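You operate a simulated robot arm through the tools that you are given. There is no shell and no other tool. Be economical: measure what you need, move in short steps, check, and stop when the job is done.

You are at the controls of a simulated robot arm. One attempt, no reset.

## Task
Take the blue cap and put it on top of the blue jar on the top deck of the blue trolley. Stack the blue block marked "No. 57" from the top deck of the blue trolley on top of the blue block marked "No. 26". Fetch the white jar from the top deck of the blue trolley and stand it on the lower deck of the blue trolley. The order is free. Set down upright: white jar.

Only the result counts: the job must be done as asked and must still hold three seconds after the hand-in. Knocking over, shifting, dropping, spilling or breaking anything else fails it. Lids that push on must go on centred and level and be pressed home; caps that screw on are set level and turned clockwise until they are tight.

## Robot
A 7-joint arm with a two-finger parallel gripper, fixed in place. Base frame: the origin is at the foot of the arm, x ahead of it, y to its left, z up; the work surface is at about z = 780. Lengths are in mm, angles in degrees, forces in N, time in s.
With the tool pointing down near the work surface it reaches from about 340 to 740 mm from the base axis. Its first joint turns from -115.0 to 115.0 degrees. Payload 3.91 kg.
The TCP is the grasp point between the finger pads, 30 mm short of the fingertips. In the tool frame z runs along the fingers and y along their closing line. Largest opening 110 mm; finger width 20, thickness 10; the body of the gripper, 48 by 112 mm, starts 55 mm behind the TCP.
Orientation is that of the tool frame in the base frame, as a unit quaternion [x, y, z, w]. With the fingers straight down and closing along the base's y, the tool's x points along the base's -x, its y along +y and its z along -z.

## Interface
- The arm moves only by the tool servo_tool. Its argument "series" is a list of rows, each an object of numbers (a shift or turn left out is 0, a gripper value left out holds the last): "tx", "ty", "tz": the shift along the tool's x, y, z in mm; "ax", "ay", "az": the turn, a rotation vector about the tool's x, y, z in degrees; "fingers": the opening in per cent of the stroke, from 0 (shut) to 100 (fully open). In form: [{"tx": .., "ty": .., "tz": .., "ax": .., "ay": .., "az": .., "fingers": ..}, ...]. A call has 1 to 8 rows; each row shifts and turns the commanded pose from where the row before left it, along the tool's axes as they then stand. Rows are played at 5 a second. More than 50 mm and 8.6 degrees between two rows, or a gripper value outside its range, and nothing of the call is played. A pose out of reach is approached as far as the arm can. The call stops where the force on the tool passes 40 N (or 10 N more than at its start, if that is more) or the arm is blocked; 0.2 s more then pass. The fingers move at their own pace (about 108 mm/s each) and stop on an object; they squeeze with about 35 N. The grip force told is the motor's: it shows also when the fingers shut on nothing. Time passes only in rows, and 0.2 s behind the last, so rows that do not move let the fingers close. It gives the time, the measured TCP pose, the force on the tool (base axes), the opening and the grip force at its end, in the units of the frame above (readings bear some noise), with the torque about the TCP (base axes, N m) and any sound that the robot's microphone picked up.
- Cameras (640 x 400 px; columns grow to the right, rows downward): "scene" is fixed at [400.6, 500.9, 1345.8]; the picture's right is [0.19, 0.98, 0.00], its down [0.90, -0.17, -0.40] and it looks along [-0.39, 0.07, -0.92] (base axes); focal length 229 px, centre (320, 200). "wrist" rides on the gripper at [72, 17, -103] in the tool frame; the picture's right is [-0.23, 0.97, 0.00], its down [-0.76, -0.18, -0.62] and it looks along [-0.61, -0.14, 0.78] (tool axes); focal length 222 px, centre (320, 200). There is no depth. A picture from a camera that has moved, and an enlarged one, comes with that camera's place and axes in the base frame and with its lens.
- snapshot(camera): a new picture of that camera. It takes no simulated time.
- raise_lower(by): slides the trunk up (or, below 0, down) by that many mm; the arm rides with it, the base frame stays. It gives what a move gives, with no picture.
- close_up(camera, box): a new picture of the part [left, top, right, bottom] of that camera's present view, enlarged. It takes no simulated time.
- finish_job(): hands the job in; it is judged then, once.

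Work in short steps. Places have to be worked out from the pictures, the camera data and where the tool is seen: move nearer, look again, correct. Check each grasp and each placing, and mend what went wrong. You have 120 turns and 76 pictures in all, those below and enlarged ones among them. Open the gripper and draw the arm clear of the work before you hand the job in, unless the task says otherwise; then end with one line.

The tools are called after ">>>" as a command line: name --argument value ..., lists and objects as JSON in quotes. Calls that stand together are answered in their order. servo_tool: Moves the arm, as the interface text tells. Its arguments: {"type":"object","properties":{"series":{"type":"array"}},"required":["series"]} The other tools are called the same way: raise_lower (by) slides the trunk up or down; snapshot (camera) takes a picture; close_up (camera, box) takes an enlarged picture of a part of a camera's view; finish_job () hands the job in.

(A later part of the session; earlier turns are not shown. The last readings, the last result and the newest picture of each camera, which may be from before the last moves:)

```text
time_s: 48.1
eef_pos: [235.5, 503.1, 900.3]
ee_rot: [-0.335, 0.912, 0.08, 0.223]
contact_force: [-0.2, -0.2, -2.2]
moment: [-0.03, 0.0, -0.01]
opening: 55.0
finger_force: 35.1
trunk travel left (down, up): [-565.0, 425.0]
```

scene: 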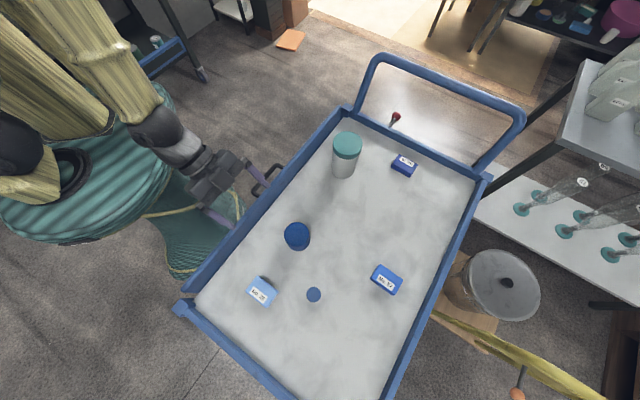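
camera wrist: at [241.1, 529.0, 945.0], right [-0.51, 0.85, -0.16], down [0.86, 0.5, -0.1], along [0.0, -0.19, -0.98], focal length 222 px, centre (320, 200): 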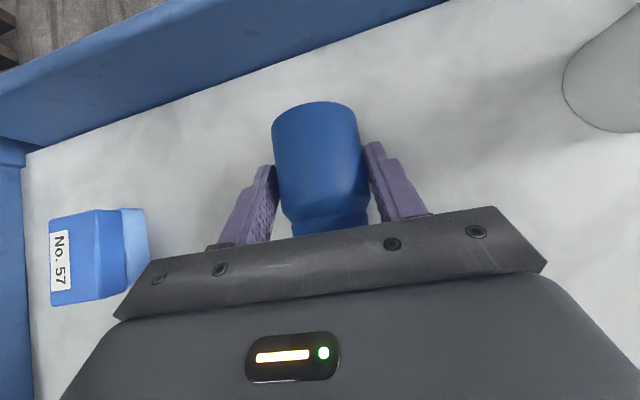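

The pitch is 27° outward so far. I move 70 mm outward, then finish to 45°.

>>> servo_tool --series '[{"tx": -31, "tz": 16.1}, {"tx": -31, "tz": 16.1}, {"ay": -8.5}, {"ay": -8.5}, {}]'

>>> close_up --camera "scene" --box '[240, 130, 440, 310]'

>>> snapshot --camera "wrist"

```text
time_s: 49.3
eef_pos: [287.5, 547.5, 900.2]
ee_rot: [-0.319, 0.869, 0.128, 0.355]
contact_force: [0.4, -0.7, -2.0]
moment: [0.0, 0.03, -0.02]
opening: 54.7
finger_force: 34.9
trunk travel left (down, up): [-565.0, 425.0]
```

```text
2.22 times, centred on (340, 220) of scene
camera zoom: at [400.6, 500.9, 1345.8], right [0.19, 0.98, 0.0], down [0.9, -0.17, -0.4], along [-0.39, 0.07, -0.92], focal length 509 px, centre (276, 156)
```

zoom: 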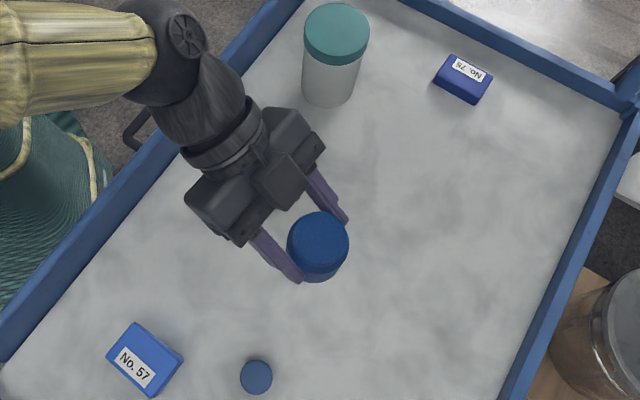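

```text
35 pictures are left
camera wrist: at [183.0, 479.9, 922.7], right [-0.51, 0.85, 0.16], down [0.2, -0.06, 0.98], along [0.84, 0.53, -0.14], focal length 222 px, centre (320, 200)
```

wrist: 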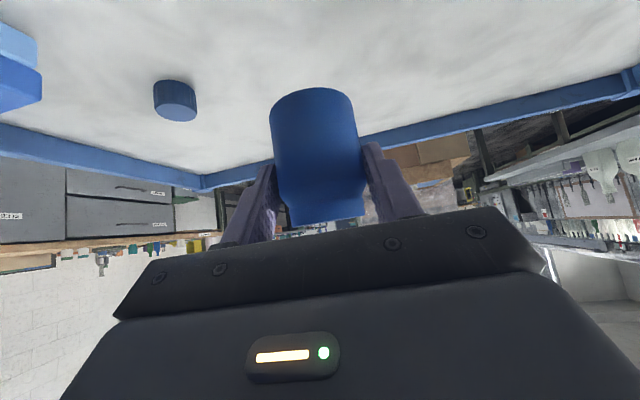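

The jar is now upright. I zoom in to see its mouth.

>>> close_up --camera "scene" --box '[315, 205, 365, 260]'

```text
7.27 times, centred on (340, 232) of scene
camera zoom: at [400.6, 500.9, 1345.8], right [0.19, 0.98, 0.0], down [0.9, -0.17, -0.4], along [-0.39, 0.07, -0.92], focal length 1665 px, centre (174, -36)
```

zoom: 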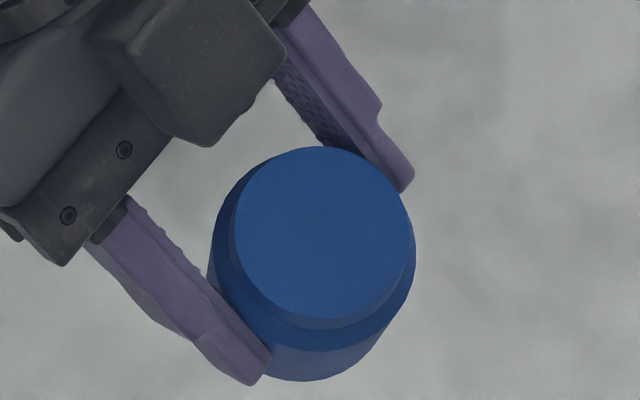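

The top looks like a closed flat disc about 44 mm across, larger than the 31 mm cap. I take a tighter look for any opening or thread before deciding.

>>> close_up --camera "scene" --box '[328, 212, 352, 236]'

>>> close_up --camera "wrist" --box '[255, 70, 385, 240]'

>>> close_up --camera "wrist" --box '[140, 70, 210, 130]'

```text
16.00 times, centred on (340, 224) of scene
camera zoom: at [400.6, 500.9, 1345.8], right [0.19, 0.98, 0.0], down [0.9, -0.17, -0.4], along [-0.39, 0.07, -0.92], focal length 3663 px, centre (0, -184)
```

zoom: 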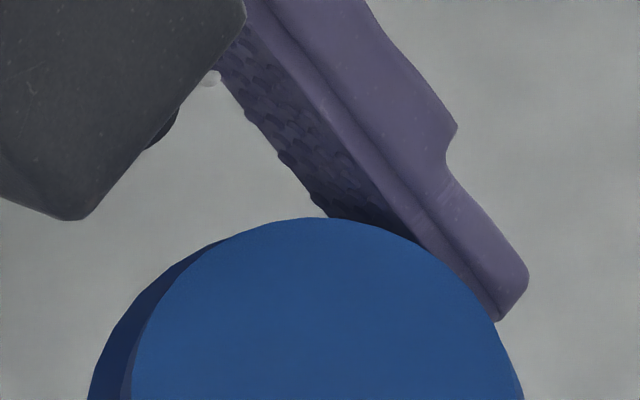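

```text
2.35 times, centred on (320, 155) of wrist
camera zoom: at [183.0, 479.9, 922.7], right [-0.51, 0.85, 0.16], down [0.2, -0.06, 0.98], along [0.84, 0.53, -0.14], focal length 523 px, centre (320, 306)
```

zoom: 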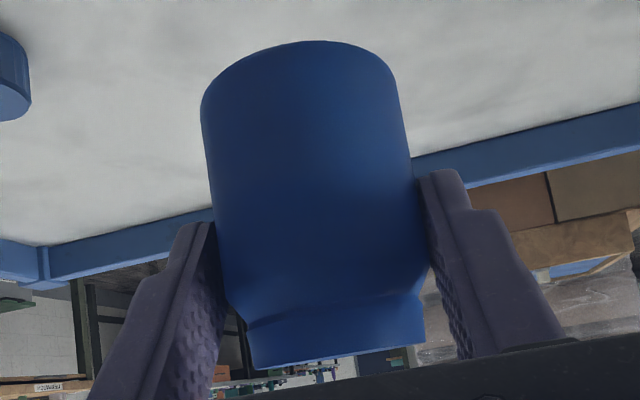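

```text
6.67 times, centred on (175, 100) of wrist
camera zoom: at [183.0, 479.9, 922.7], right [-0.51, 0.85, 0.16], down [0.2, -0.06, 0.98], along [0.84, 0.53, -0.14], focal length 1481 px, centre (1287, 867)
```

zoom: 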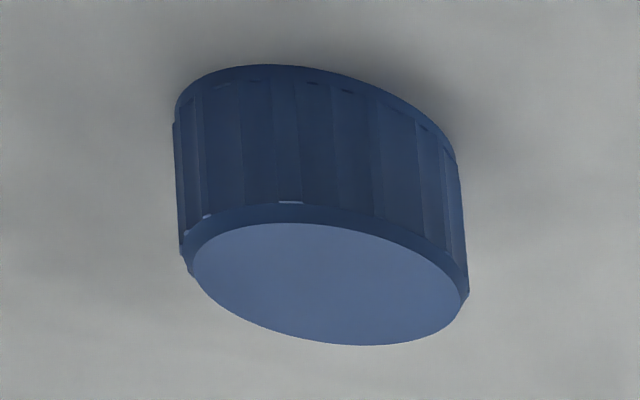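

There is no opening and no thread: the jar is a closed solid and the cap is simply to be stacked on it. Its upright state wasn't asked for, so I restore the jar to its original inverted pose and spot, using the reverse caged manoeuvre. First I bring it back to lying.

>>> servo_tool --series '[{"ay": 8.4}, {"ay": 8.4}, {"tx": 31, "tz": -16.1}, {"tx": 31, "tz": -16.1}, {"ay": 8.2}, {"ay": 8.2}, {"ay": 8.2}, {"ay": 8.2}]'

>>> servo_tool --series '[{"ay": 8.2}, {"ay": 8.2}, {"ay": 8.2}, {"ay": 8.2}, {"ay": 8.2}, {}]'

```text
time_s: 51.1
eef_pos: [235.3, 503.0, 900.9]
ee_rot: [-0.344, 0.938, -0.018, -0.045]
contact_force: [-0.9, 0.4, -2.1]
moment: [0.02, -0.03, -0.03]
opening: 54.9
finger_force: 35.0
trunk travel left (down, up): [-565.0, 425.0]
```

```text
time_s: 52.5
eef_pos: [235.5, 502.5, 899.8]
ee_rot: [-0.316, 0.863, -0.138, -0.37]
contact_force: [-1.1, 0.4, -1.9]
moment: [0.03, -0.04, -0.01]
opening: 54.8
finger_force: 35.4
trunk travel left (down, up): [-565.0, 425.0]
```

It is lying at 46.5°, so I correct 1.5° and lower to just above the deck contact height (z≈821).

>>> servo_tool --series '[{"ay": -1.5}, {"tx": -26, "tz": 26}, {"tx": -26, "tz": 26}, {"tx": -1.4, "tz": 1.4}, {}]'

```text
time_s: 53.7
eef_pos: [236.8, 501.8, 823.8]
ee_rot: [-0.318, 0.867, -0.133, -0.358]
contact_force: [0.8, 0.2, -1.8]
moment: [0.05, -0.03, -0.02]
opening: 54.9
finger_force: 34.6
trunk travel left (down, up): [-565.0, 425.0]
```

>>> servo_tool --series '[{"tx": -0.8, "tz": 0.8}, {"tx": -0.8, "tz": 0.8}, {}]'

```text
time_s: 54.5
eef_pos: [235.2, 502.5, 824.3]
ee_rot: [-0.318, 0.868, -0.133, -0.359]
contact_force: [1.5, 1.6, 9.2]
moment: [-0.04, 0.0, 0.1]
opening: 54.8
finger_force: 35.0
trunk travel left (down, up): [-565.0, 425.0]
```

Contact made. I loosen slightly, pivot to vertical about the jar axis with the jar caged, then re-grip.

>>> servo_tool --series '[{"fingers": 52.5}, {"tx": 2.6, "tz": 0.2, "ay": -7.5}, {"tx": 2.6, "tz": 0.2, "ay": -7.5}, {"tx": 2.6, "tz": 0.2, "ay": -7.5}, {"tx": 2.6, "tz": 0.2, "ay": -7.5}, {"tx": 2.6, "tz": 0.2, "ay": -7.5}, {"tx": 2.6, "tz": 0.2, "ay": -7.5}, {"fingers": 0}]'

>>> servo_tool --series '[{}, {}, {"tz": -20}, {}]'

>>> snapshot --camera "wrist"

```text
time_s: 56.3
eef_pos: [223.4, 493.3, 828.5]
ee_rot: [-0.344, 0.939, 0.0, 0.002]
contact_force: [-1.0, -2.4, 4.2]
moment: [-0.26, 0.18, 0.02]
opening: 54.7
finger_force: 35.3
trunk travel left (down, up): [-565.0, 425.0]
```

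```text
time_s: 57.3
eef_pos: [224.3, 493.2, 847.7]
ee_rot: [-0.345, 0.939, -0.001, 0.0]
contact_force: [-0.6, -0.8, -1.7]
moment: [-0.03, -0.02, 0.0]
opening: 54.7
finger_force: 34.9
trunk travel left (down, up): [-565.0, 425.0]
```

```text
30 pictures are left
camera wrist: at [158.4, 458.6, 950.9], right [-0.46, 0.89, 0.0], down [0.69, 0.36, 0.62], along [0.56, 0.28, -0.78], focal length 222 px, centre (320, 200)
```

wrist: 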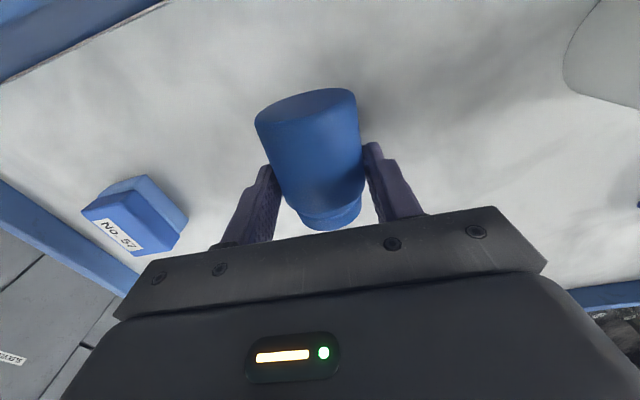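

Held securely. I carry it 65 mm outward and lower it to the deck.

>>> servo_tool --series '[{"tx": -32.5}, {"tx": -32.5}, {"tz": 17.5}, {"tz": 1}, {}]'

```text
time_s: 58.5
eef_pos: [273.2, 535.3, 829.8]
ee_rot: [-0.345, 0.939, -0.001, 0.001]
contact_force: [0.0, -0.6, -1.2]
moment: [-0.02, -0.01, 0.04]
opening: 54.7
finger_force: 35.1
trunk travel left (down, up): [-565.0, 425.0]
```

>>> servo_tool --series '[{"tz": 1}, {"tz": 0.8}, {}]'

```text
time_s: 59.3
eef_pos: [274.4, 534.0, 829.1]
ee_rot: [-0.345, 0.939, 0.0, 0.001]
contact_force: [2.6, -0.3, 7.0]
moment: [-0.27, 0.19, 0.0]
opening: 54.7
finger_force: 35.2
trunk travel left (down, up): [-565.0, 425.0]
```

Contact. I loosen and pivot outward 45° with the jar caged, then grip.

>>> servo_tool --series '[{"fingers": 52.5}, {"tx": 2.7, "tz": 0.2, "ay": -7.5}, {"tx": 2.7, "tz": 0.2, "ay": -7.5}, {"tx": 2.7, "tz": 0.2, "ay": -7.5}, {"tx": 2.7, "tz": 0.2, "ay": -7.5}, {"tx": 2.7, "tz": 0.2, "ay": -7.5}, {"tx": 2.7, "tz": 0.2, "ay": -7.5}, {"fingers": 0}]'

>>> servo_tool --series '[{}, {}, {"tx": -28, "tz": -28}, {"tx": -28, "tz": -28}, {}]'

>>> snapshot --camera "wrist"

```text
time_s: 61.1
eef_pos: [263.4, 526.2, 822.3]
ee_rot: [-0.319, 0.866, 0.131, 0.361]
contact_force: [0.2, 0.0, -0.2]
moment: [-0.05, 0.07, 0.03]
opening: 55.2
finger_force: 34.7
trunk travel left (down, up): [-565.0, 425.0]
```

```text
time_s: 62.3
eef_pos: [262.1, 525.9, 900.4]
ee_rot: [-0.319, 0.867, 0.13, 0.359]
contact_force: [0.2, 0.9, -1.8]
moment: [-0.01, 0.01, 0.01]
opening: 55.3
finger_force: 34.8
trunk travel left (down, up): [-565.0, 425.0]
```

```text
29 pictures are left
camera wrist: at [156.0, 457.7, 921.3], right [-0.51, 0.85, 0.16], down [0.19, -0.07, 0.98], along [0.84, 0.53, -0.12], focal length 222 px, centre (320, 200)
```

wrist: 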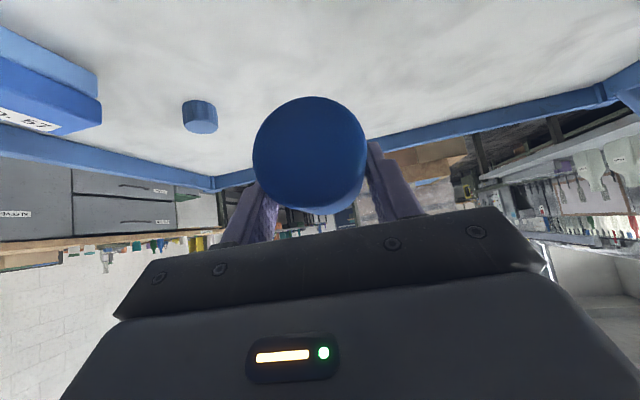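

The jar is horizontal in the grip. I move over the original spot and pitch 90° inward so the mouth goes down again.

>>> servo_tool --series '[{"tx": 14.4, "tz": -14.4, "ty": -40.3}, {"ay": 8.2}, {"ay": 8.2}, {"ay": 8.2}, {"ay": 8.2}, {"ay": 8.2}, {"ay": 8.2}, {"ay": 8.2}]'

>>> servo_tool --series '[{"ay": 8.2}, {"ay": 8.2}, {"ay": 8.2}, {"ay": 8.0}, {}]'

>>> snapshot --camera "wrist"

```text
time_s: 64.1
eef_pos: [273.6, 482.6, 900.8]
ee_rot: [-0.344, 0.932, -0.039, -0.102]
contact_force: [-1.4, 0.3, -2.9]
moment: [0.11, 0.11, 0.02]
opening: 54.7
finger_force: 34.8
trunk travel left (down, up): [-565.0, 425.0]
```

```text
time_s: 65.3
eef_pos: [274.2, 481.1, 900.6]
ee_rot: [-0.318, 0.867, -0.134, -0.358]
contact_force: [0.0, 0.6, -1.4]
moment: [0.01, -0.07, -0.01]
opening: 55.0
finger_force: 35.1
trunk travel left (down, up): [-565.0, 425.0]
```

```text
28 pictures are left
camera wrist: at [279.2, 508.8, 1024.5], right [-0.51, 0.85, -0.16], down [0.86, 0.5, -0.1], along [0.0, -0.19, -0.98], focal length 222 px, centre (320, 200)
```

wrist: 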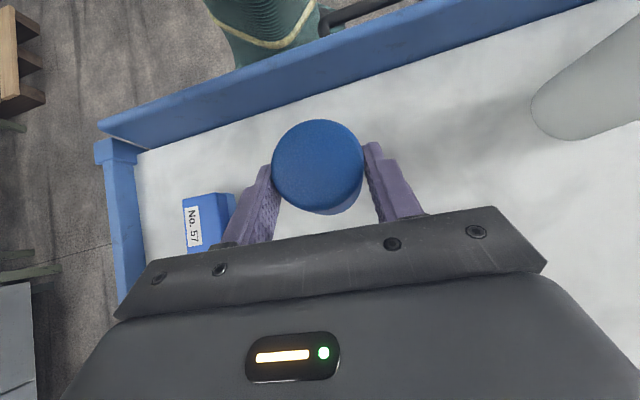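

The jar is inverted above its original spot, with its top centre at about (263, 475). I lower it.

>>> servo_tool --series '[{"tx": -17.7, "tz": 17.7}, {"tx": -17.7, "tz": 17.7}, {}]'

>>> servo_tool --series '[{"tx": -1.4, "tz": 1.4}, {"tx": -1.4, "tz": 1.4}, {}]'

```text
time_s: 66.1
eef_pos: [273.5, 481.7, 853.2]
ee_rot: [-0.319, 0.867, -0.132, -0.359]
contact_force: [3.3, 2.6, 16.8]
moment: [-0.21, 0.33, 0.0]
opening: 55.2
finger_force: 35.0
trunk travel left (down, up): [-565.0, 425.0]
```

```text
time_s: 66.9
eef_pos: [272.7, 481.9, 847.5]
ee_rot: [-0.318, 0.868, -0.133, -0.358]
contact_force: [-1.1, -1.2, -0.2]
moment: [-0.09, 0.06, 0.05]
opening: 54.8
finger_force: 34.5
trunk travel left (down, up): [-565.0, 425.0]
```

There was contact at z 853, then the force eased, so the jar may have rotated or settled in the grip. I look before releasing.

>>> close_up --camera "wrist" --box '[220, 80, 420, 240]'

>>> close_up --camera "scene" --box '[260, 190, 340, 270]'

```text
2.50 times, centred on (320, 160) of wrist
camera zoom: at [278.9, 508.8, 970.6], right [-0.51, 0.85, -0.16], down [0.86, 0.5, -0.1], along [0.0, -0.19, -0.98], focal length 555 px, centre (320, 300)
```

zoom: 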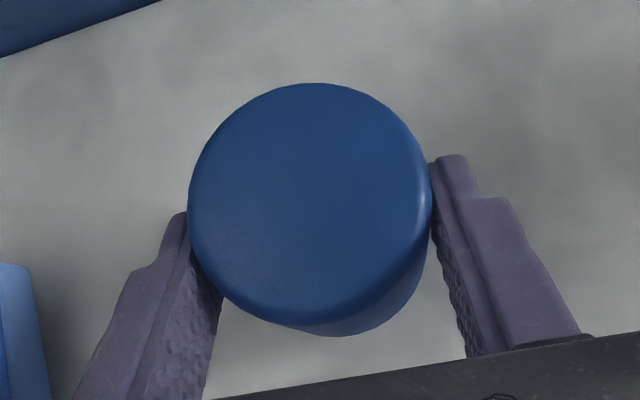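

```text
5.00 times, centred on (300, 230) of scene
camera zoom: at [400.6, 500.9, 1345.8], right [0.19, 0.98, 0.0], down [0.9, -0.17, -0.4], along [-0.39, 0.07, -0.92], focal length 1145 px, centre (420, 50)
```

zoom: 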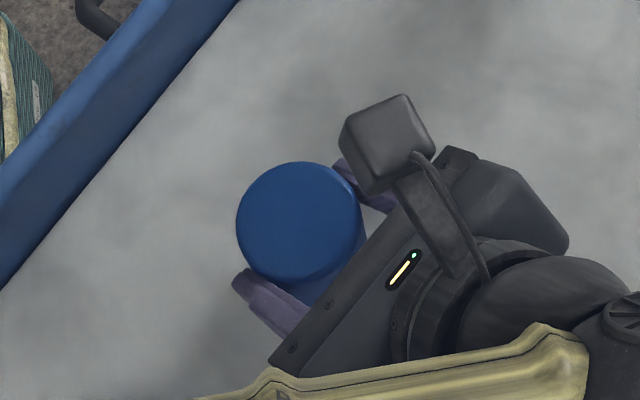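

The jar looks vertical and at deck level. I release with a small opening first and check.

>>> servo_tool --series '[{"tx": -0.5, "tz": 0.5}, {"fingers": 56}, {}, {}]'

>>> close_up --camera "wrist" --box '[220, 80, 420, 240]'

```text
time_s: 67.9
eef_pos: [272.4, 482.2, 846.8]
ee_rot: [-0.318, 0.868, -0.133, -0.357]
contact_force: [0.6, -0.1, 0.2]
moment: [0.02, 0.02, 0.03]
opening: 61.5
finger_force: 0.1
trunk travel left (down, up): [-565.0, 425.0]
```

```text
2.50 times, centred on (320, 160) of wrist
camera zoom: at [279.1, 509.0, 970.3], right [-0.51, 0.85, -0.16], down [0.86, 0.5, -0.1], along [0.0, -0.19, -0.98], focal length 555 px, centre (320, 300)
```

zoom: 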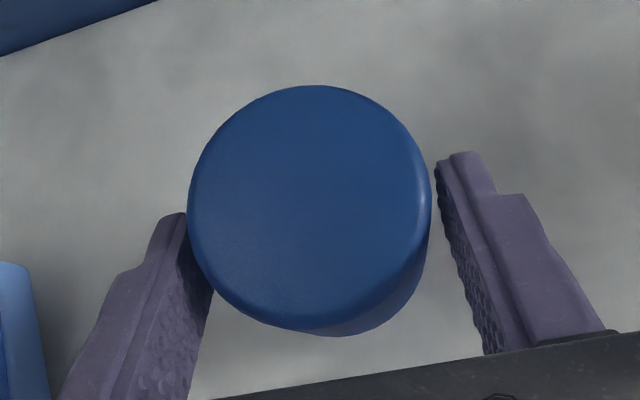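

It stands. I open wider, retreat along the tool axis, and view it from above.

>>> servo_tool --series '[{"fingers": 90}, {}, {"tz": -30}, {"tz": -40}, {"tz": -20, "tx": 20}, {"ay": -8}, {"ay": -8}, {"ay": -8}]'

>>> close_up --camera "scene" --box '[230, 200, 350, 310]'

```text
time_s: 69.7
eef_pos: [295.4, 499.7, 875.2]
ee_rot: [-0.338, 0.924, -0.063, -0.169]
contact_force: [-0.9, -0.2, -0.7]
moment: [-0.03, 0.0, -0.01]
opening: 98.9
finger_force: 0.1
out of reach, approached as far as the arm can: row 4, 5
trunk travel left (down, up): [-565.0, 425.0]
```

```text
3.64 times, centred on (290, 255) of scene
camera zoom: at [400.6, 500.9, 1345.8], right [0.19, 0.98, 0.0], down [0.9, -0.17, -0.4], along [-0.39, 0.07, -0.92], focal length 832 px, centre (429, 0)
```

zoom: 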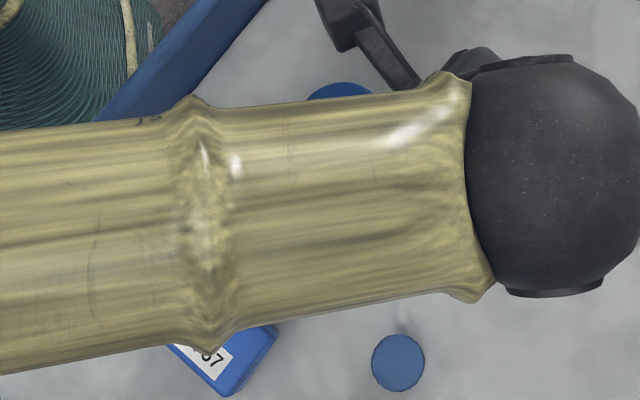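

The arm hides the jar. I rise straight up, square the tool, and then move above the cap.

>>> servo_tool --series '[{"tx": 12.4, "tz": -32.7}, {"tx": 12.4, "tz": -32.7}, {"ay": -7}, {"ay": -7}, {"ay": -6.8}, {}]'

>>> snapshot --camera "wrist"

```text
time_s: 71.1
eef_pos: [294.0, 500.1, 945.0]
ee_rot: [-0.345, 0.939, -0.001, 0.001]
contact_force: [0.0, 0.1, -0.4]
moment: [-0.01, 0.02, -0.03]
opening: 99.0
finger_force: 0.0
trunk travel left (down, up): [-565.0, 425.0]
```

```text
23 pictures are left
camera wrist: at [227.9, 466.2, 1048.0], right [-0.46, 0.89, 0.0], down [0.69, 0.36, 0.62], along [0.56, 0.28, -0.78], focal length 222 px, centre (320, 200)
```

wrist: 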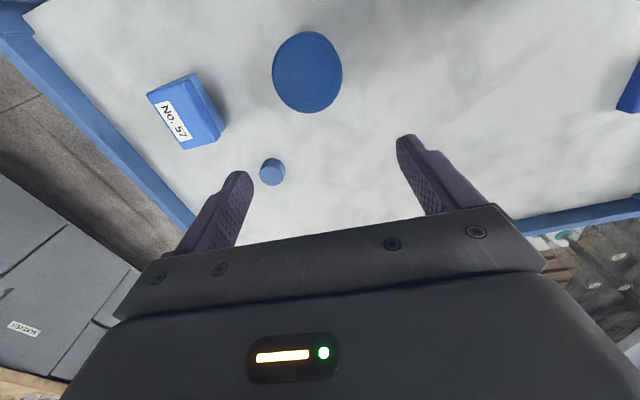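

The jar is back at about (261, 471). The cap was nudged during the catch and is now at about (398, 480), still upright. I move above it.

>>> servo_tool --series '[{"tx": -22.3, "ty": -27.6}, {"tx": -22.3, "ty": -27.6}, {"tx": -22.2, "ty": -27.5}, {"tz": 45}, {"tz": 35}, {}]'

>>> snapshot --camera "wrist"

```text
time_s: 72.5
eef_pos: [400.2, 479.8, 864.4]
ee_rot: [-0.345, 0.939, -0.003, 0.0]
contact_force: [-0.1, 0.4, -0.2]
moment: [-0.03, -0.03, -0.01]
opening: 99.0
finger_force: 0.0
trunk travel left (down, up): [-565.0, 425.0]
```

```text
22 pictures are left
camera wrist: at [333.0, 445.7, 967.6], right [-0.46, 0.89, 0.0], down [0.7, 0.36, 0.62], along [0.55, 0.28, -0.78], focal length 222 px, centre (320, 200)
```

wrist: 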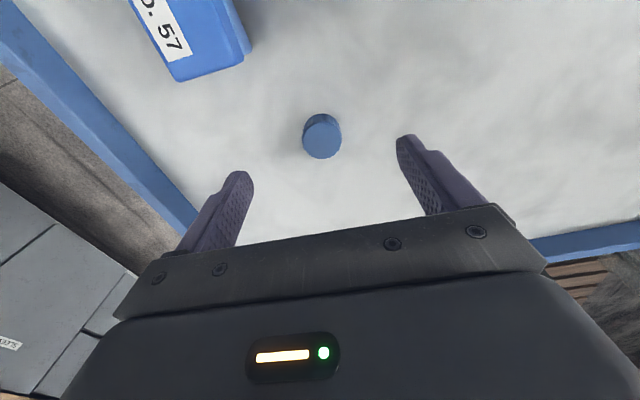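

The cap is well centred. I descend to z≈813 and close.

>>> servo_tool --series '[{"tx": 3, "tz": 26}, {"tz": 25}, {"fingers": 0}, {}, {}, {}, {"tz": -30}, {}]'

```text
time_s: 74.3
eef_pos: [397.7, 477.2, 843.8]
ee_rot: [-0.344, 0.939, -0.002, 0.0]
contact_force: [-0.1, -0.1, -0.2]
moment: [0.03, -0.02, 0.01]
opening: 30.1
finger_force: 35.5
trunk travel left (down, up): [-565.0, 425.0]
```

The cap is gripped (30 mm). I lift to z≈910 and carry it over the jar.

>>> servo_tool --series '[{"tz": -33}, {"tz": -34}, {"tx": 36, "ty": 28}, {"tx": 36, "ty": 28}, {"tx": 35.8, "ty": 28.2}, {}]'

>>> snapshot --camera "wrist"

>>> close_up --camera "scene" --box '[240, 190, 360, 290]'

```text
time_s: 75.7
eef_pos: [259.7, 474.3, 911.9]
ee_rot: [-0.345, 0.939, -0.003, 0.0]
contact_force: [-0.4, 0.6, 0.0]
moment: [-0.02, -0.03, 0.01]
opening: 30.1
finger_force: 35.2
trunk travel left (down, up): [-565.0, 425.0]
```

```text
21 pictures are left
camera wrist: at [193.5, 439.6, 1014.0], right [-0.46, 0.89, 0.0], down [0.7, 0.36, 0.62], along [0.56, 0.28, -0.78], focal length 222 px, centre (320, 200)
```

wrist: 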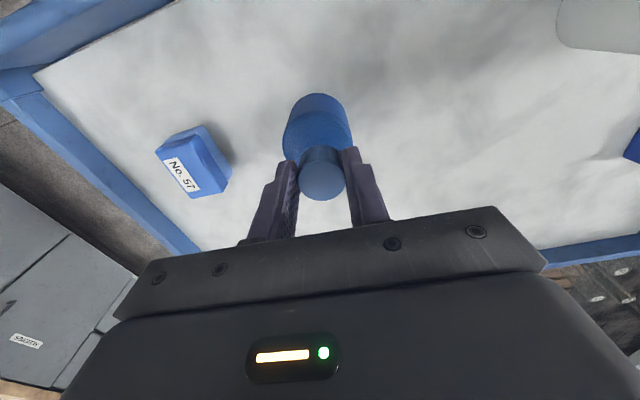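

```text
4.00 times, centred on (300, 240) of scene
camera zoom: at [400.6, 500.9, 1345.8], right [0.19, 0.98, 0.0], down [0.9, -0.17, -0.4], along [-0.39, 0.07, -0.92], focal length 916 px, centre (400, 40)
```

zoom: 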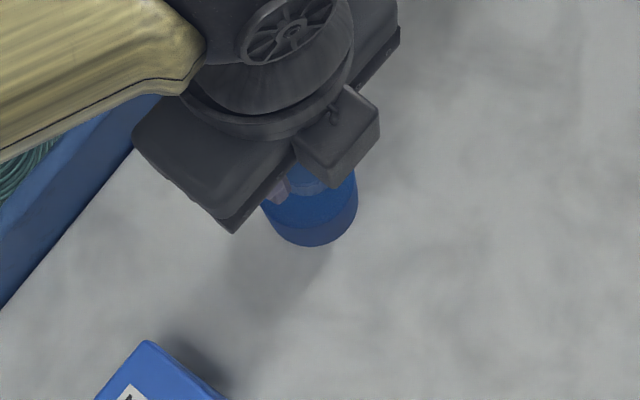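

The jar is about 2.5 mm to the −y side of the cap. I correct and lower to just above contact.

>>> servo_tool --series '[{"ty": -2.5}, {"tz": 22}, {"tz": 2}, {"tz": 1}, {}]'

```text
time_s: 76.9
eef_pos: [260.9, 472.2, 887.9]
ee_rot: [-0.344, 0.939, 0.001, 0.001]
contact_force: [-3.6, 5.5, 31.7]
moment: [0.27, 0.05, 0.01]
opening: 30.0
finger_force: 34.5
trunk travel left (down, up): [-565.0, 425.0]
```

Firm contact at z≈888. I ease off about 1.5 mm, open modestly, and check.

>>> servo_tool --series '[{"tz": -1.5}, {}, {"fingers": 50}, {}, {}]'

>>> close_up --camera "wrist" --box '[240, 70, 400, 230]'

```text
time_s: 78.1
eef_pos: [262.5, 471.5, 887.7]
ee_rot: [-0.344, 0.939, -0.002, -0.001]
contact_force: [-0.4, 0.1, -0.3]
moment: [0.01, 0.03, -0.01]
opening: 55.2
finger_force: 0.0
trunk travel left (down, up): [-565.0, 425.0]
```

```text
2.50 times, centred on (320, 150) of wrist
camera zoom: at [195.8, 437.0, 989.8], right [-0.46, 0.89, 0.0], down [0.7, 0.36, 0.62], along [0.55, 0.28, -0.78], focal length 555 px, centre (320, 325)
```

zoom: 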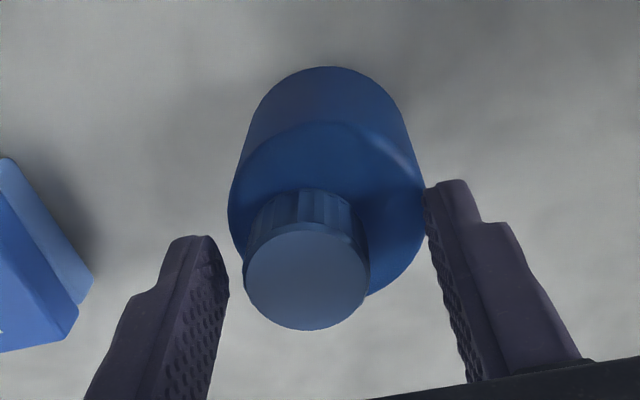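

The cap stands on the jar but about 9 mm off centre. I re-grip, lift slightly, and recentre it: −5.5 mm radially and +2.7 mm sideways.

>>> servo_tool --series '[{"fingers": 0}, {}, {}, {"tz": -5}, {"tx": 5.5, "ty": 2.7}, {"tz": 3}, {"tz": 0.8}, {}]'

```text
time_s: 79.9
eef_pos: [256.0, 469.7, 888.9]
ee_rot: [-0.345, 0.939, -0.002, 0.0]
contact_force: [0.5, 0.1, -0.2]
moment: [-0.01, 0.03, -0.01]
opening: 30.0
finger_force: 35.1
trunk travel left (down, up): [-565.0, 425.0]
```

>>> servo_tool --series '[{"tz": 0.7}, {"tz": 0.6}, {}]'

>>> close_up --camera "wrist" --box '[240, 70, 400, 230]'

```text
time_s: 80.7
eef_pos: [255.8, 469.9, 887.2]
ee_rot: [-0.344, 0.939, -0.002, 0.0]
contact_force: [0.8, -0.5, 0.2]
moment: [0.0, 0.0, -0.02]
opening: 29.9
finger_force: 34.8
trunk travel left (down, up): [-565.0, 425.0]
```

```text
2.50 times, centred on (320, 150) of wrist
camera zoom: at [189.9, 435.2, 990.3], right [-0.46, 0.89, 0.0], down [0.7, 0.36, 0.62], along [0.56, 0.28, -0.78], focal length 555 px, centre (320, 325)
```

zoom: 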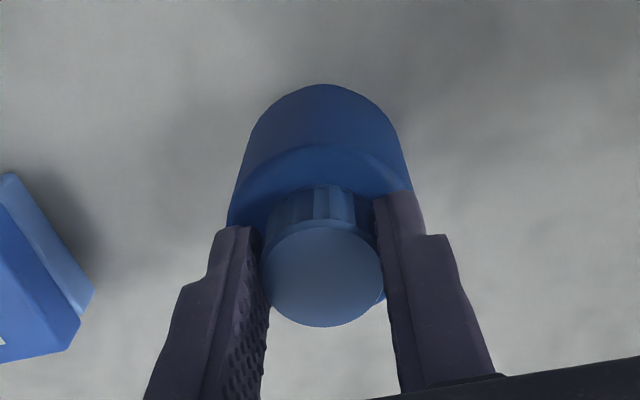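

Now centred. I lower in half-millimetre steps to light contact.

>>> servo_tool --series '[{"tz": 0.6}, {"tz": 0.6}, {}]'

```text
time_s: 81.5
eef_pos: [255.2, 469.1, 887.8]
ee_rot: [-0.345, 0.938, -0.003, 0.0]
contact_force: [0.6, 0.3, 6.9]
moment: [0.07, -0.07, -0.05]
opening: 30.0
finger_force: 34.8
trunk travel left (down, up): [-565.0, 425.0]
```

Light contact (7 N). I release and rise.

>>> servo_tool --series '[{"fingers": 45}, {}, {}, {"tz": -20}, {"tz": -40}, {"tz": -40}, {}]'

>>> close_up --camera "wrist" --box '[200, 30, 440, 230]'

```text
time_s: 83.1
eef_pos: [254.3, 468.2, 987.2]
ee_rot: [-0.345, 0.939, -0.002, 0.0]
contact_force: [-0.2, -0.5, -1.4]
moment: [0.01, 0.02, 0.01]
opening: 49.4
finger_force: 0.0
trunk travel left (down, up): [-565.0, 425.0]
```

```text
2.00 times, centred on (320, 130) of wrist
camera zoom: at [189.9, 435.2, 1089.7], right [-0.46, 0.89, 0.0], down [0.7, 0.36, 0.62], along [0.55, 0.28, -0.78], focal length 444 px, centre (320, 340)
```

zoom: 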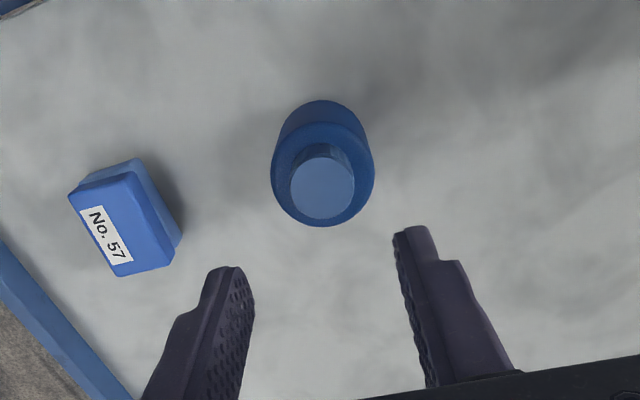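

The cap is on and well centred. Next is the white jar. I turn the tool square to the trolley, travel toward the jar at a safe height, and open fully.

>>> servo_tool --series '[{"az": -4.7, "fingers": 100}, {"tx": 22, "ty": 38}, {"tx": 22, "ty": 38}, {"tx": 22, "ty": 38}, {"tx": 22, "ty": 38}, {"tx": 11, "ty": 38}, {"ty": 38}]'

>>> servo_tool --series '[{"ay": -8.3}, {"ay": -8.3}, {"ay": -8.3}, {"ay": -8.3}, {"ay": -8.3}, {"ay": -8.3}, {}]'

>>> snapshot --camera "wrist"

```text
time_s: 84.7
eef_pos: [23.9, 561.5, 986.4]
ee_rot: [-0.384, 0.923, -0.002, 0.0]
contact_force: [0.1, 0.1, -0.2]
moment: [-0.01, 0.02, 0.0]
opening: 110.0
finger_force: 0.1
trunk travel left (down, up): [-565.0, 425.0]
```

```text
time_s: 86.3
eef_pos: [25.7, 561.3, 985.2]
ee_rot: [-0.347, 0.838, 0.159, 0.39]
contact_force: [-0.9, 1.0, 0.4]
moment: [0.01, -0.01, 0.0]
opening: 110.0
finger_force: 0.1
trunk travel left (down, up): [-565.0, 425.0]
```

```text
16 pictures are left
camera wrist: at [-76.0, 483.2, 996.5], right [-0.59, 0.79, 0.17], down [0.14, -0.11, 0.98], along [0.8, 0.6, -0.04], focal length 222 px, centre (320, 200)
```

wrist: 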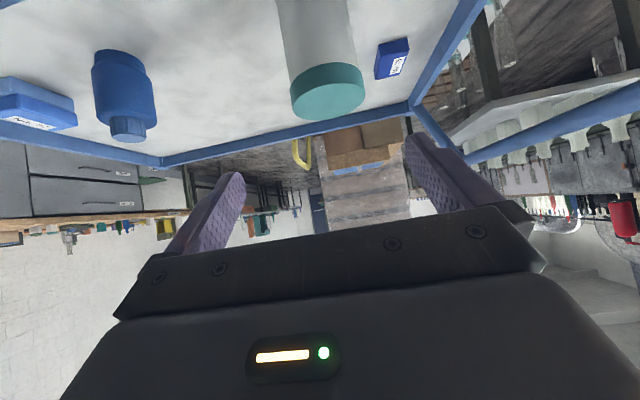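

The white jar's axis is about (79, 627) and its top about z 895, with the lid over roughly the top 25 mm. The blue jar and cap stack looks good. I move to a pre-grasp point, then look.

>>> servo_tool --series '[{"tx": 27.7, "tz": 29.1, "ty": 4.4}, {"tx": 27.8, "tz": 29.2, "ty": 4.4}, {"tz": 35}, {}]'

>>> snapshot --camera "wrist"

```text
time_s: 87.3
eef_pos: [43.2, 592.4, 882.7]
ee_rot: [-0.348, 0.838, 0.16, 0.389]
contact_force: [-0.4, 0.7, -0.2]
moment: [-0.03, -0.01, 0.01]
opening: 110.0
finger_force: 0.2
trunk travel left (down, up): [-565.0, 425.0]
```

```text
15 pictures are left
camera wrist: at [-57.2, 514.6, 894.1], right [-0.59, 0.79, 0.17], down [0.14, -0.11, 0.98], along [0.8, 0.6, -0.04], focal length 222 px, centre (320, 200)
```

wrist: 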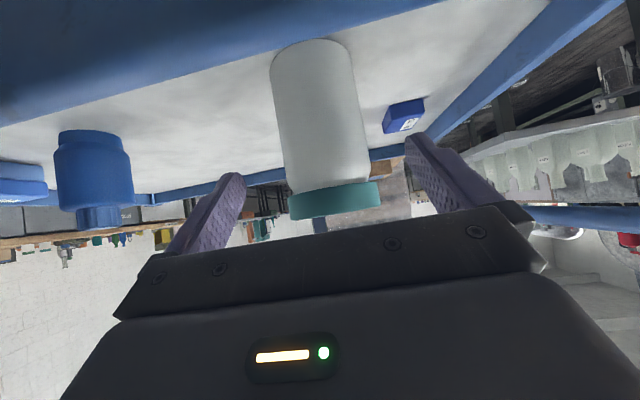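

The jar is centred between the fingers. I advance to the grip point on its body, just below the lid, and close.

>>> servo_tool --series '[{"tx": -1.3, "tz": 22.4, "ty": 1}, {"tx": -1.4, "tz": 22.3}, {}, {"fingers": 0}, {}, {}, {}]'

>>> close_up --camera "wrist" --box '[200, 30, 440, 250]'

```text
time_s: 88.9
eef_pos: [67.7, 617.0, 854.9]
ee_rot: [-0.348, 0.838, 0.16, 0.389]
contact_force: [-0.2, 0.5, 0.6]
moment: [0.08, 0.07, 0.02]
opening: 64.8
finger_force: 34.9
trunk travel left (down, up): [-565.0, 425.0]
```

```text
1.82 times, centred on (320, 140) of wrist
camera zoom: at [-32.3, 540.2, 866.5], right [-0.59, 0.79, 0.17], down [0.14, -0.11, 0.98], along [0.8, 0.6, -0.04], focal length 404 px, centre (320, 309)
```

zoom: 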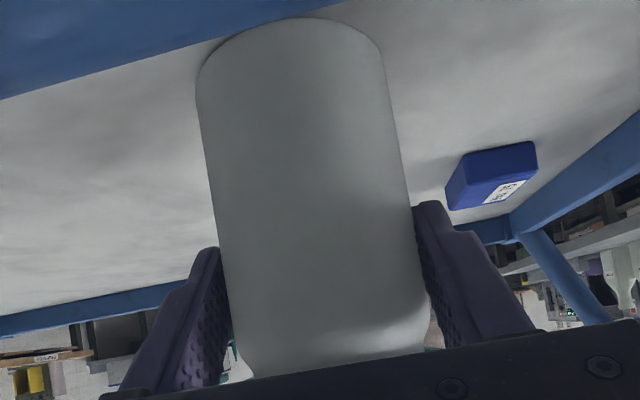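

Gripped at 64.8 mm on the body. I lift 95 mm to clear the rim.

>>> servo_tool --series '[{"tx": -18, "tz": -15}, {}, {"tx": -27, "tz": -23}, {"tx": -27, "tz": -23}, {}]'

>>> servo_tool --series '[{"tx": 25.7, "tz": -30.6}, {"tx": 25.7, "tz": -30.6}, {"tx": 25.7, "tz": -30.6}, {"tx": 22.5, "tz": -26.8}, {}]'

>>> snapshot --camera "scene"

```text
time_s: 90.1
eef_pos: [69.7, 619.1, 949.5]
ee_rot: [-0.348, 0.838, 0.159, 0.389]
contact_force: [0.3, 0.4, -2.0]
moment: [-0.03, 0.06, 0.03]
opening: 65.0
finger_force: 34.9
trunk travel left (down, up): [-565.0, 425.0]
```

```text
time_s: 91.3
eef_pos: [-41.4, 507.6, 952.3]
ee_rot: [-0.348, 0.838, 0.16, 0.389]
contact_force: [0.4, 0.7, -2.6]
moment: [-0.02, 0.02, -0.01]
opening: 65.0
finger_force: 35.2
trunk travel left (down, up): [-565.0, 425.0]
```

```text
13 pictures are left
```

scene: 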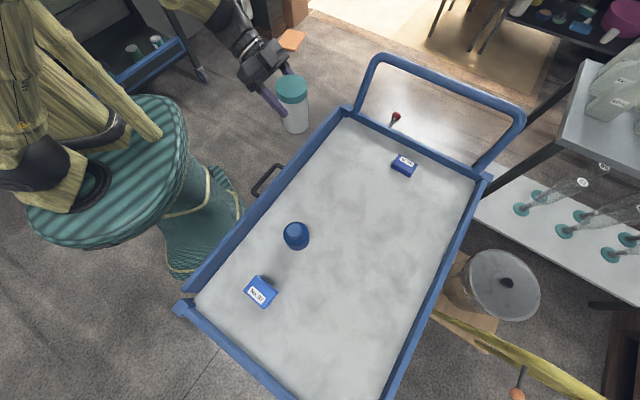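

The jar is held clear of the trolley's near side. I lower the trunk 350 mm and look under the top deck.

>>> raise_lower --by -350

>>> snapshot --camera "wrist"

```text
time_s: 94.7
eef_pos: [-41.7, 508.3, 601.0]
ee_rot: [-0.348, 0.838, 0.159, 0.389]
contact_force: [0.5, 0.4, -3.0]
moment: [-0.06, 0.01, 0.03]
opening: 64.8
finger_force: 34.6
trunk travel left (down, up): [-215.0, 775.0]
```

```text
12 pictures are left
camera wrist: at [-142.1, 431.1, 612.5], right [-0.59, 0.79, 0.17], down [0.14, -0.11, 0.98], along [0.8, 0.6, -0.04], focal length 222 px, centre (320, 200)
```

wrist: 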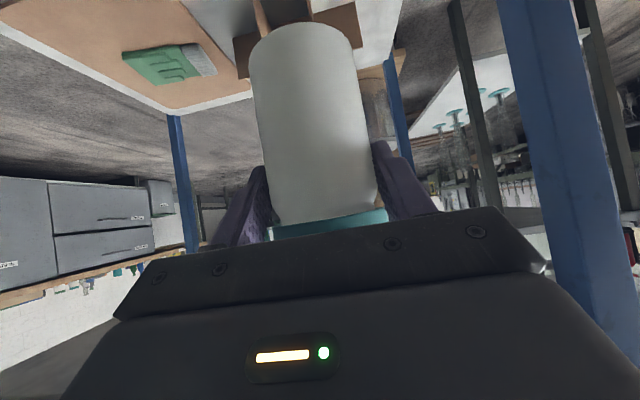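

I can see the lower deck: the board with the green item on the left, and a wooden rack straight ahead. I zoom in to map the free space.

>>> close_up --camera "wrist" --box '[100, 0, 480, 130]'

```text
1.68 times, centred on (290, 65) of wrist
camera zoom: at [-142.1, 431.1, 612.5], right [-0.59, 0.79, 0.17], down [0.14, -0.11, 0.98], along [0.8, 0.6, -0.04], focal length 374 px, centre (370, 427)
```

zoom: 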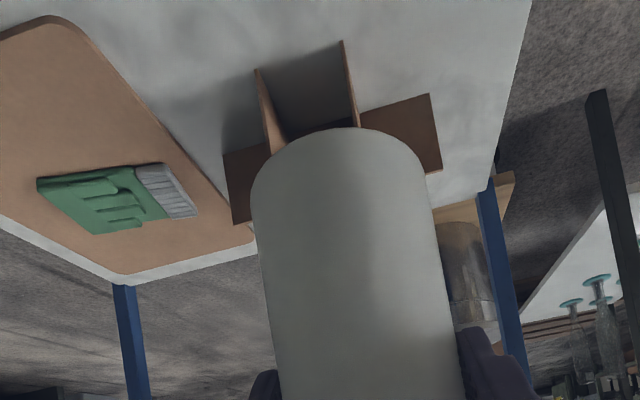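

I estimate the lower deck at z≈240, with the rack starting around radial 540. The near strip isn't in view yet, so I tilt temporarily to look at it.

>>> servo_tool --series '[{"ay": 8}, {"ay": 8}, {"ay": 8}, {}]'

>>> snapshot --camera "wrist"

```text
time_s: 95.7
eef_pos: [-43.8, 508.0, 601.2]
ee_rot: [-0.375, 0.9, 0.083, 0.205]
contact_force: [-0.4, -0.2, -2.6]
moment: [-0.03, 0.01, 0.01]
opening: 64.8
finger_force: 35.3
trunk travel left (down, up): [-215.0, 775.0]
```

```text
10 pictures are left
camera wrist: at [-133.1, 441.9, 662.9], right [-0.55, 0.83, 0.09], down [0.42, 0.17, 0.89], along [0.73, 0.53, -0.44], focal length 222 px, centre (320, 200)
```

wrist: 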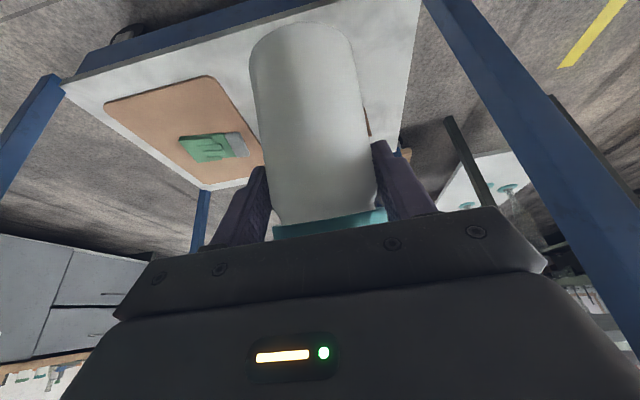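

The near strip is clear: the deck starts at about radial 415 and extends to tang≈567. I restore the pitch, shift sideways away from the rack, and lower the trunk the rest of the way.

>>> servo_tool --series '[{"ay": -8}, {"ay": -8}, {"ay": -8}, {"ty": 34}, {}]'

>>> raise_lower --by -205

>>> snapshot --camera "wrist"

```text
time_s: 96.9
eef_pos: [-65.7, 532.8, 601.0]
ee_rot: [-0.348, 0.838, 0.159, 0.389]
contact_force: [-0.7, 0.6, -3.3]
moment: [-0.01, 0.03, -0.01]
opening: 64.8
finger_force: 34.8
trunk travel left (down, up): [-215.0, 775.0]
```

```text
time_s: 99.1
eef_pos: [-64.9, 532.3, 398.0]
ee_rot: [-0.348, 0.838, 0.16, 0.389]
contact_force: [0.1, 0.5, -2.2]
moment: [-0.02, 0.02, 0.01]
opening: 64.9
finger_force: 35.0
trunk travel left (down, up): [-10.0, 980.0]
```

```text
9 pictures are left
camera wrist: at [-165.8, 455.1, 407.5], right [-0.58, 0.79, 0.17], down [0.14, -0.11, 0.98], along [0.8, 0.6, -0.04], focal length 222 px, centre (320, 200)
```

wrist: 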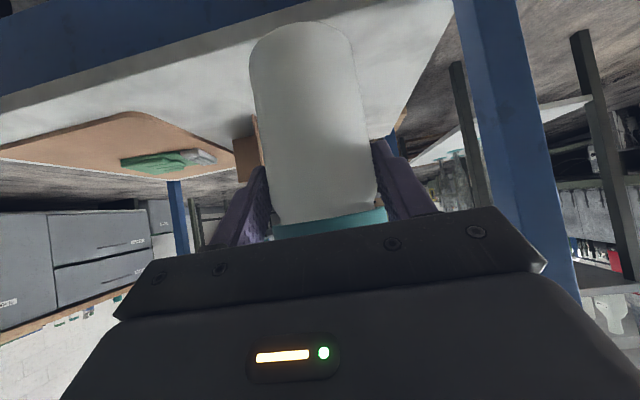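

The way in is clear. I move 127 mm inward at a constant height.

>>> servo_tool --series '[{"tx": -20.4, "tz": 24.3}, {"tx": -20.4, "tz": 24.3}, {"tx": -20.4, "tz": 24.3}, {"tx": -20.4, "tz": 24.3}, {}]'

>>> servo_tool --series '[{"tx": 23, "tz": 19.3}, {"tx": 19.1, "tz": 16.1}, {}]'

>>> snapshot --camera "wrist"

```text
time_s: 100.3
eef_pos: [24.7, 621.8, 395.4]
ee_rot: [-0.348, 0.838, 0.16, 0.389]
contact_force: [-1.2, 0.4, -1.8]
moment: [-0.04, 0.06, 0.03]
opening: 64.7
finger_force: 34.8
trunk travel left (down, up): [-10.0, 980.0]
```

```text
time_s: 101.1
eef_pos: [25.2, 620.3, 340.4]
ee_rot: [-0.348, 0.839, 0.158, 0.388]
contact_force: [0.2, -1.2, -2.7]
moment: [-0.03, 0.02, 0.0]
opening: 65.2
finger_force: 34.6
trunk travel left (down, up): [-10.0, 980.0]
```

```text
8 pictures are left
camera wrist: at [-76.1, 543.7, 351.9], right [-0.59, 0.79, 0.17], down [0.14, -0.11, 0.98], along [0.8, 0.6, -0.04], focal length 222 px, centre (320, 200)
```

wrist: 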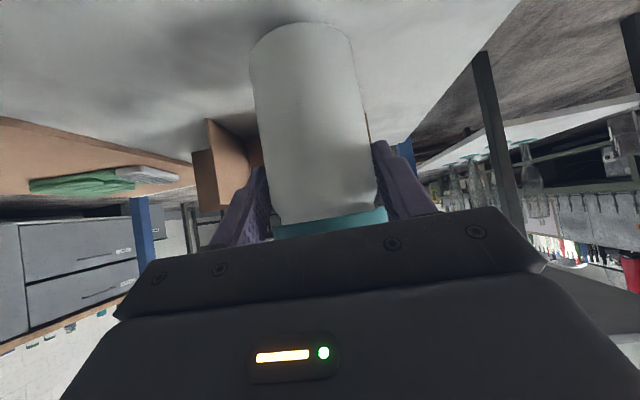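

The jar bottom is at about z 265 over a clear deck area. I creep down until contact.

>>> servo_tool --series '[{"tx": 3.1, "tz": 2.6}, {"tx": 3.1, "tz": 2.6}, {"tx": 3.1, "tz": 2.6}, {}]'

```text
time_s: 102.1
eef_pos: [23.6, 622.2, 328.0]
ee_rot: [-0.348, 0.838, 0.16, 0.389]
contact_force: [0.2, 0.6, -2.3]
moment: [-0.06, 0.04, 0.02]
opening: 64.8
finger_force: 35.1
trunk travel left (down, up): [-10.0, 980.0]
```

>>> servo_tool --series '[{"tx": 2.3, "tz": 1.9}, {"tx": 2.3, "tz": 1.9}, {}]'

>>> close_up --camera "wrist" --box '[180, 0, 440, 160]'

```text
time_s: 102.9
eef_pos: [24.0, 622.2, 322.4]
ee_rot: [-0.348, 0.838, 0.159, 0.389]
contact_force: [-2.0, 1.2, 4.0]
moment: [0.41, 0.02, 0.11]
opening: 65.0
finger_force: 35.4
trunk travel left (down, up): [-10.0, 980.0]
```

```text
2.46 times, centred on (310, 80) of wrist
camera zoom: at [-76.5, 544.0, 333.9], right [-0.59, 0.79, 0.17], down [0.14, -0.11, 0.98], along [0.8, 0.6, -0.04], focal length 547 px, centre (345, 495)
```

zoom: 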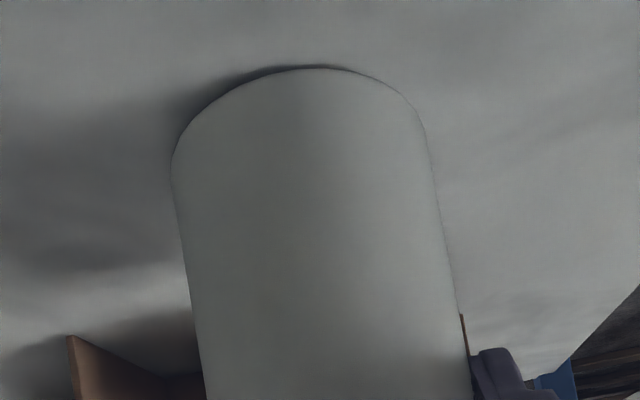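

The jar is touching, with one edge down first. I press another ~1 mm to seat it flat.

>>> servo_tool --series '[{"tx": 0.6, "tz": 0.5}, {"tx": 0.4, "tz": 0.3}, {}]'

```text
time_s: 103.7
eef_pos: [25.4, 621.2, 321.4]
ee_rot: [-0.348, 0.838, 0.159, 0.388]
contact_force: [1.7, -0.3, -1.2]
moment: [-0.02, -0.04, -0.05]
opening: 64.7
finger_force: 35.0
trunk travel left (down, up): [-10.0, 980.0]
```

The force has eased, so I press a little further in small steps.

>>> servo_tool --series '[{"tx": 0.6, "tz": 0.5}, {"tx": 0.5, "tz": 0.4}, {}]'

>>> close_up --camera "wrist" --box '[180, 0, 440, 160]'

```text
time_s: 104.5
eef_pos: [24.3, 621.3, 320.7]
ee_rot: [-0.349, 0.837, 0.16, 0.389]
contact_force: [0.3, -0.4, -0.2]
moment: [0.01, -0.05, -0.04]
opening: 65.0
finger_force: 34.7
trunk travel left (down, up): [-10.0, 980.0]
```

```text
2.46 times, centred on (310, 80) of wrist
camera zoom: at [-76.1, 544.1, 331.1], right [-0.59, 0.79, 0.17], down [0.14, -0.11, 0.98], along [0.8, 0.6, -0.04], focal length 547 px, centre (345, 495)
```

zoom: 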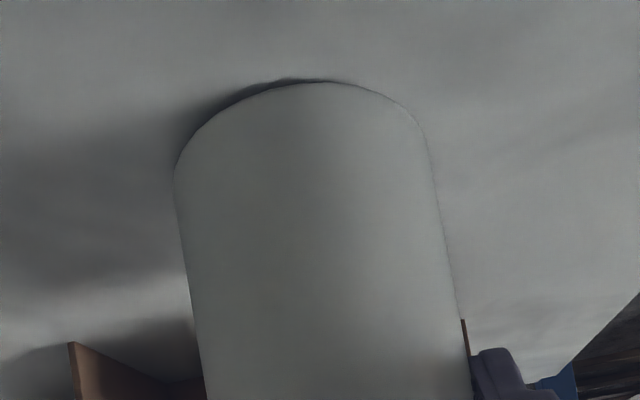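

The jar is sliding up slightly in the grip, so it is standing on the deck. I open a little and check.

>>> servo_tool --series '[{"fingers": 63}, {}, {}, {"fingers": 75}, {}]'

>>> snapshot --camera "wrist"

```text
time_s: 105.7
eef_pos: [24.9, 621.0, 320.2]
ee_rot: [-0.348, 0.838, 0.159, 0.389]
contact_force: [-0.5, 0.1, -0.8]
moment: [-0.01, -0.02, 0.01]
opening: 82.6
finger_force: 0.0
trunk travel left (down, up): [-10.0, 980.0]
```

```text
5 pictures are left
camera wrist: at [-76.2, 544.2, 331.2], right [-0.59, 0.79, 0.17], down [0.14, -0.11, 0.98], along [0.8, 0.6, -0.04], focal length 222 px, centre (320, 200)
```

wrist: 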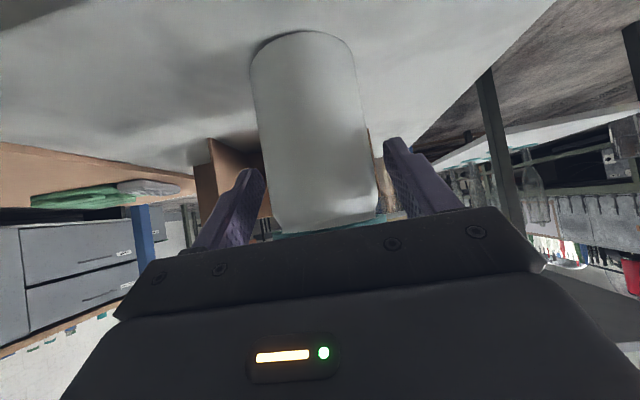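

The jar stands free on the lower deck. I open fully and back straight out along the tool axis.

>>> servo_tool --series '[{"fingers": 100}, {}, {"tz": -25}, {"tz": -35}, {"tz": -35}, {"tz": -35}, {"tx": 8, "tz": -15}, {}]'

>>> snapshot --camera "wrist"

```text
time_s: 107.5
eef_pos: [-57.0, 540.8, 408.9]
ee_rot: [-0.348, 0.838, 0.159, 0.388]
contact_force: [-0.2, 0.5, 0.2]
moment: [-0.02, 0.01, -0.01]
opening: 110.1
finger_force: 0.1
trunk travel left (down, up): [-10.0, 980.0]
```

```text
4 pictures are left
camera wrist: at [-158.4, 462.4, 419.3], right [-0.59, 0.79, 0.17], down [0.14, -0.11, 0.98], along [0.8, 0.6, -0.04], focal length 222 px, centre (320, 200)
```

wrist: 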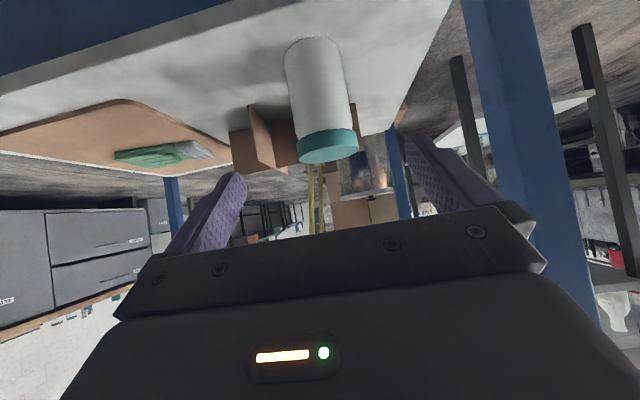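

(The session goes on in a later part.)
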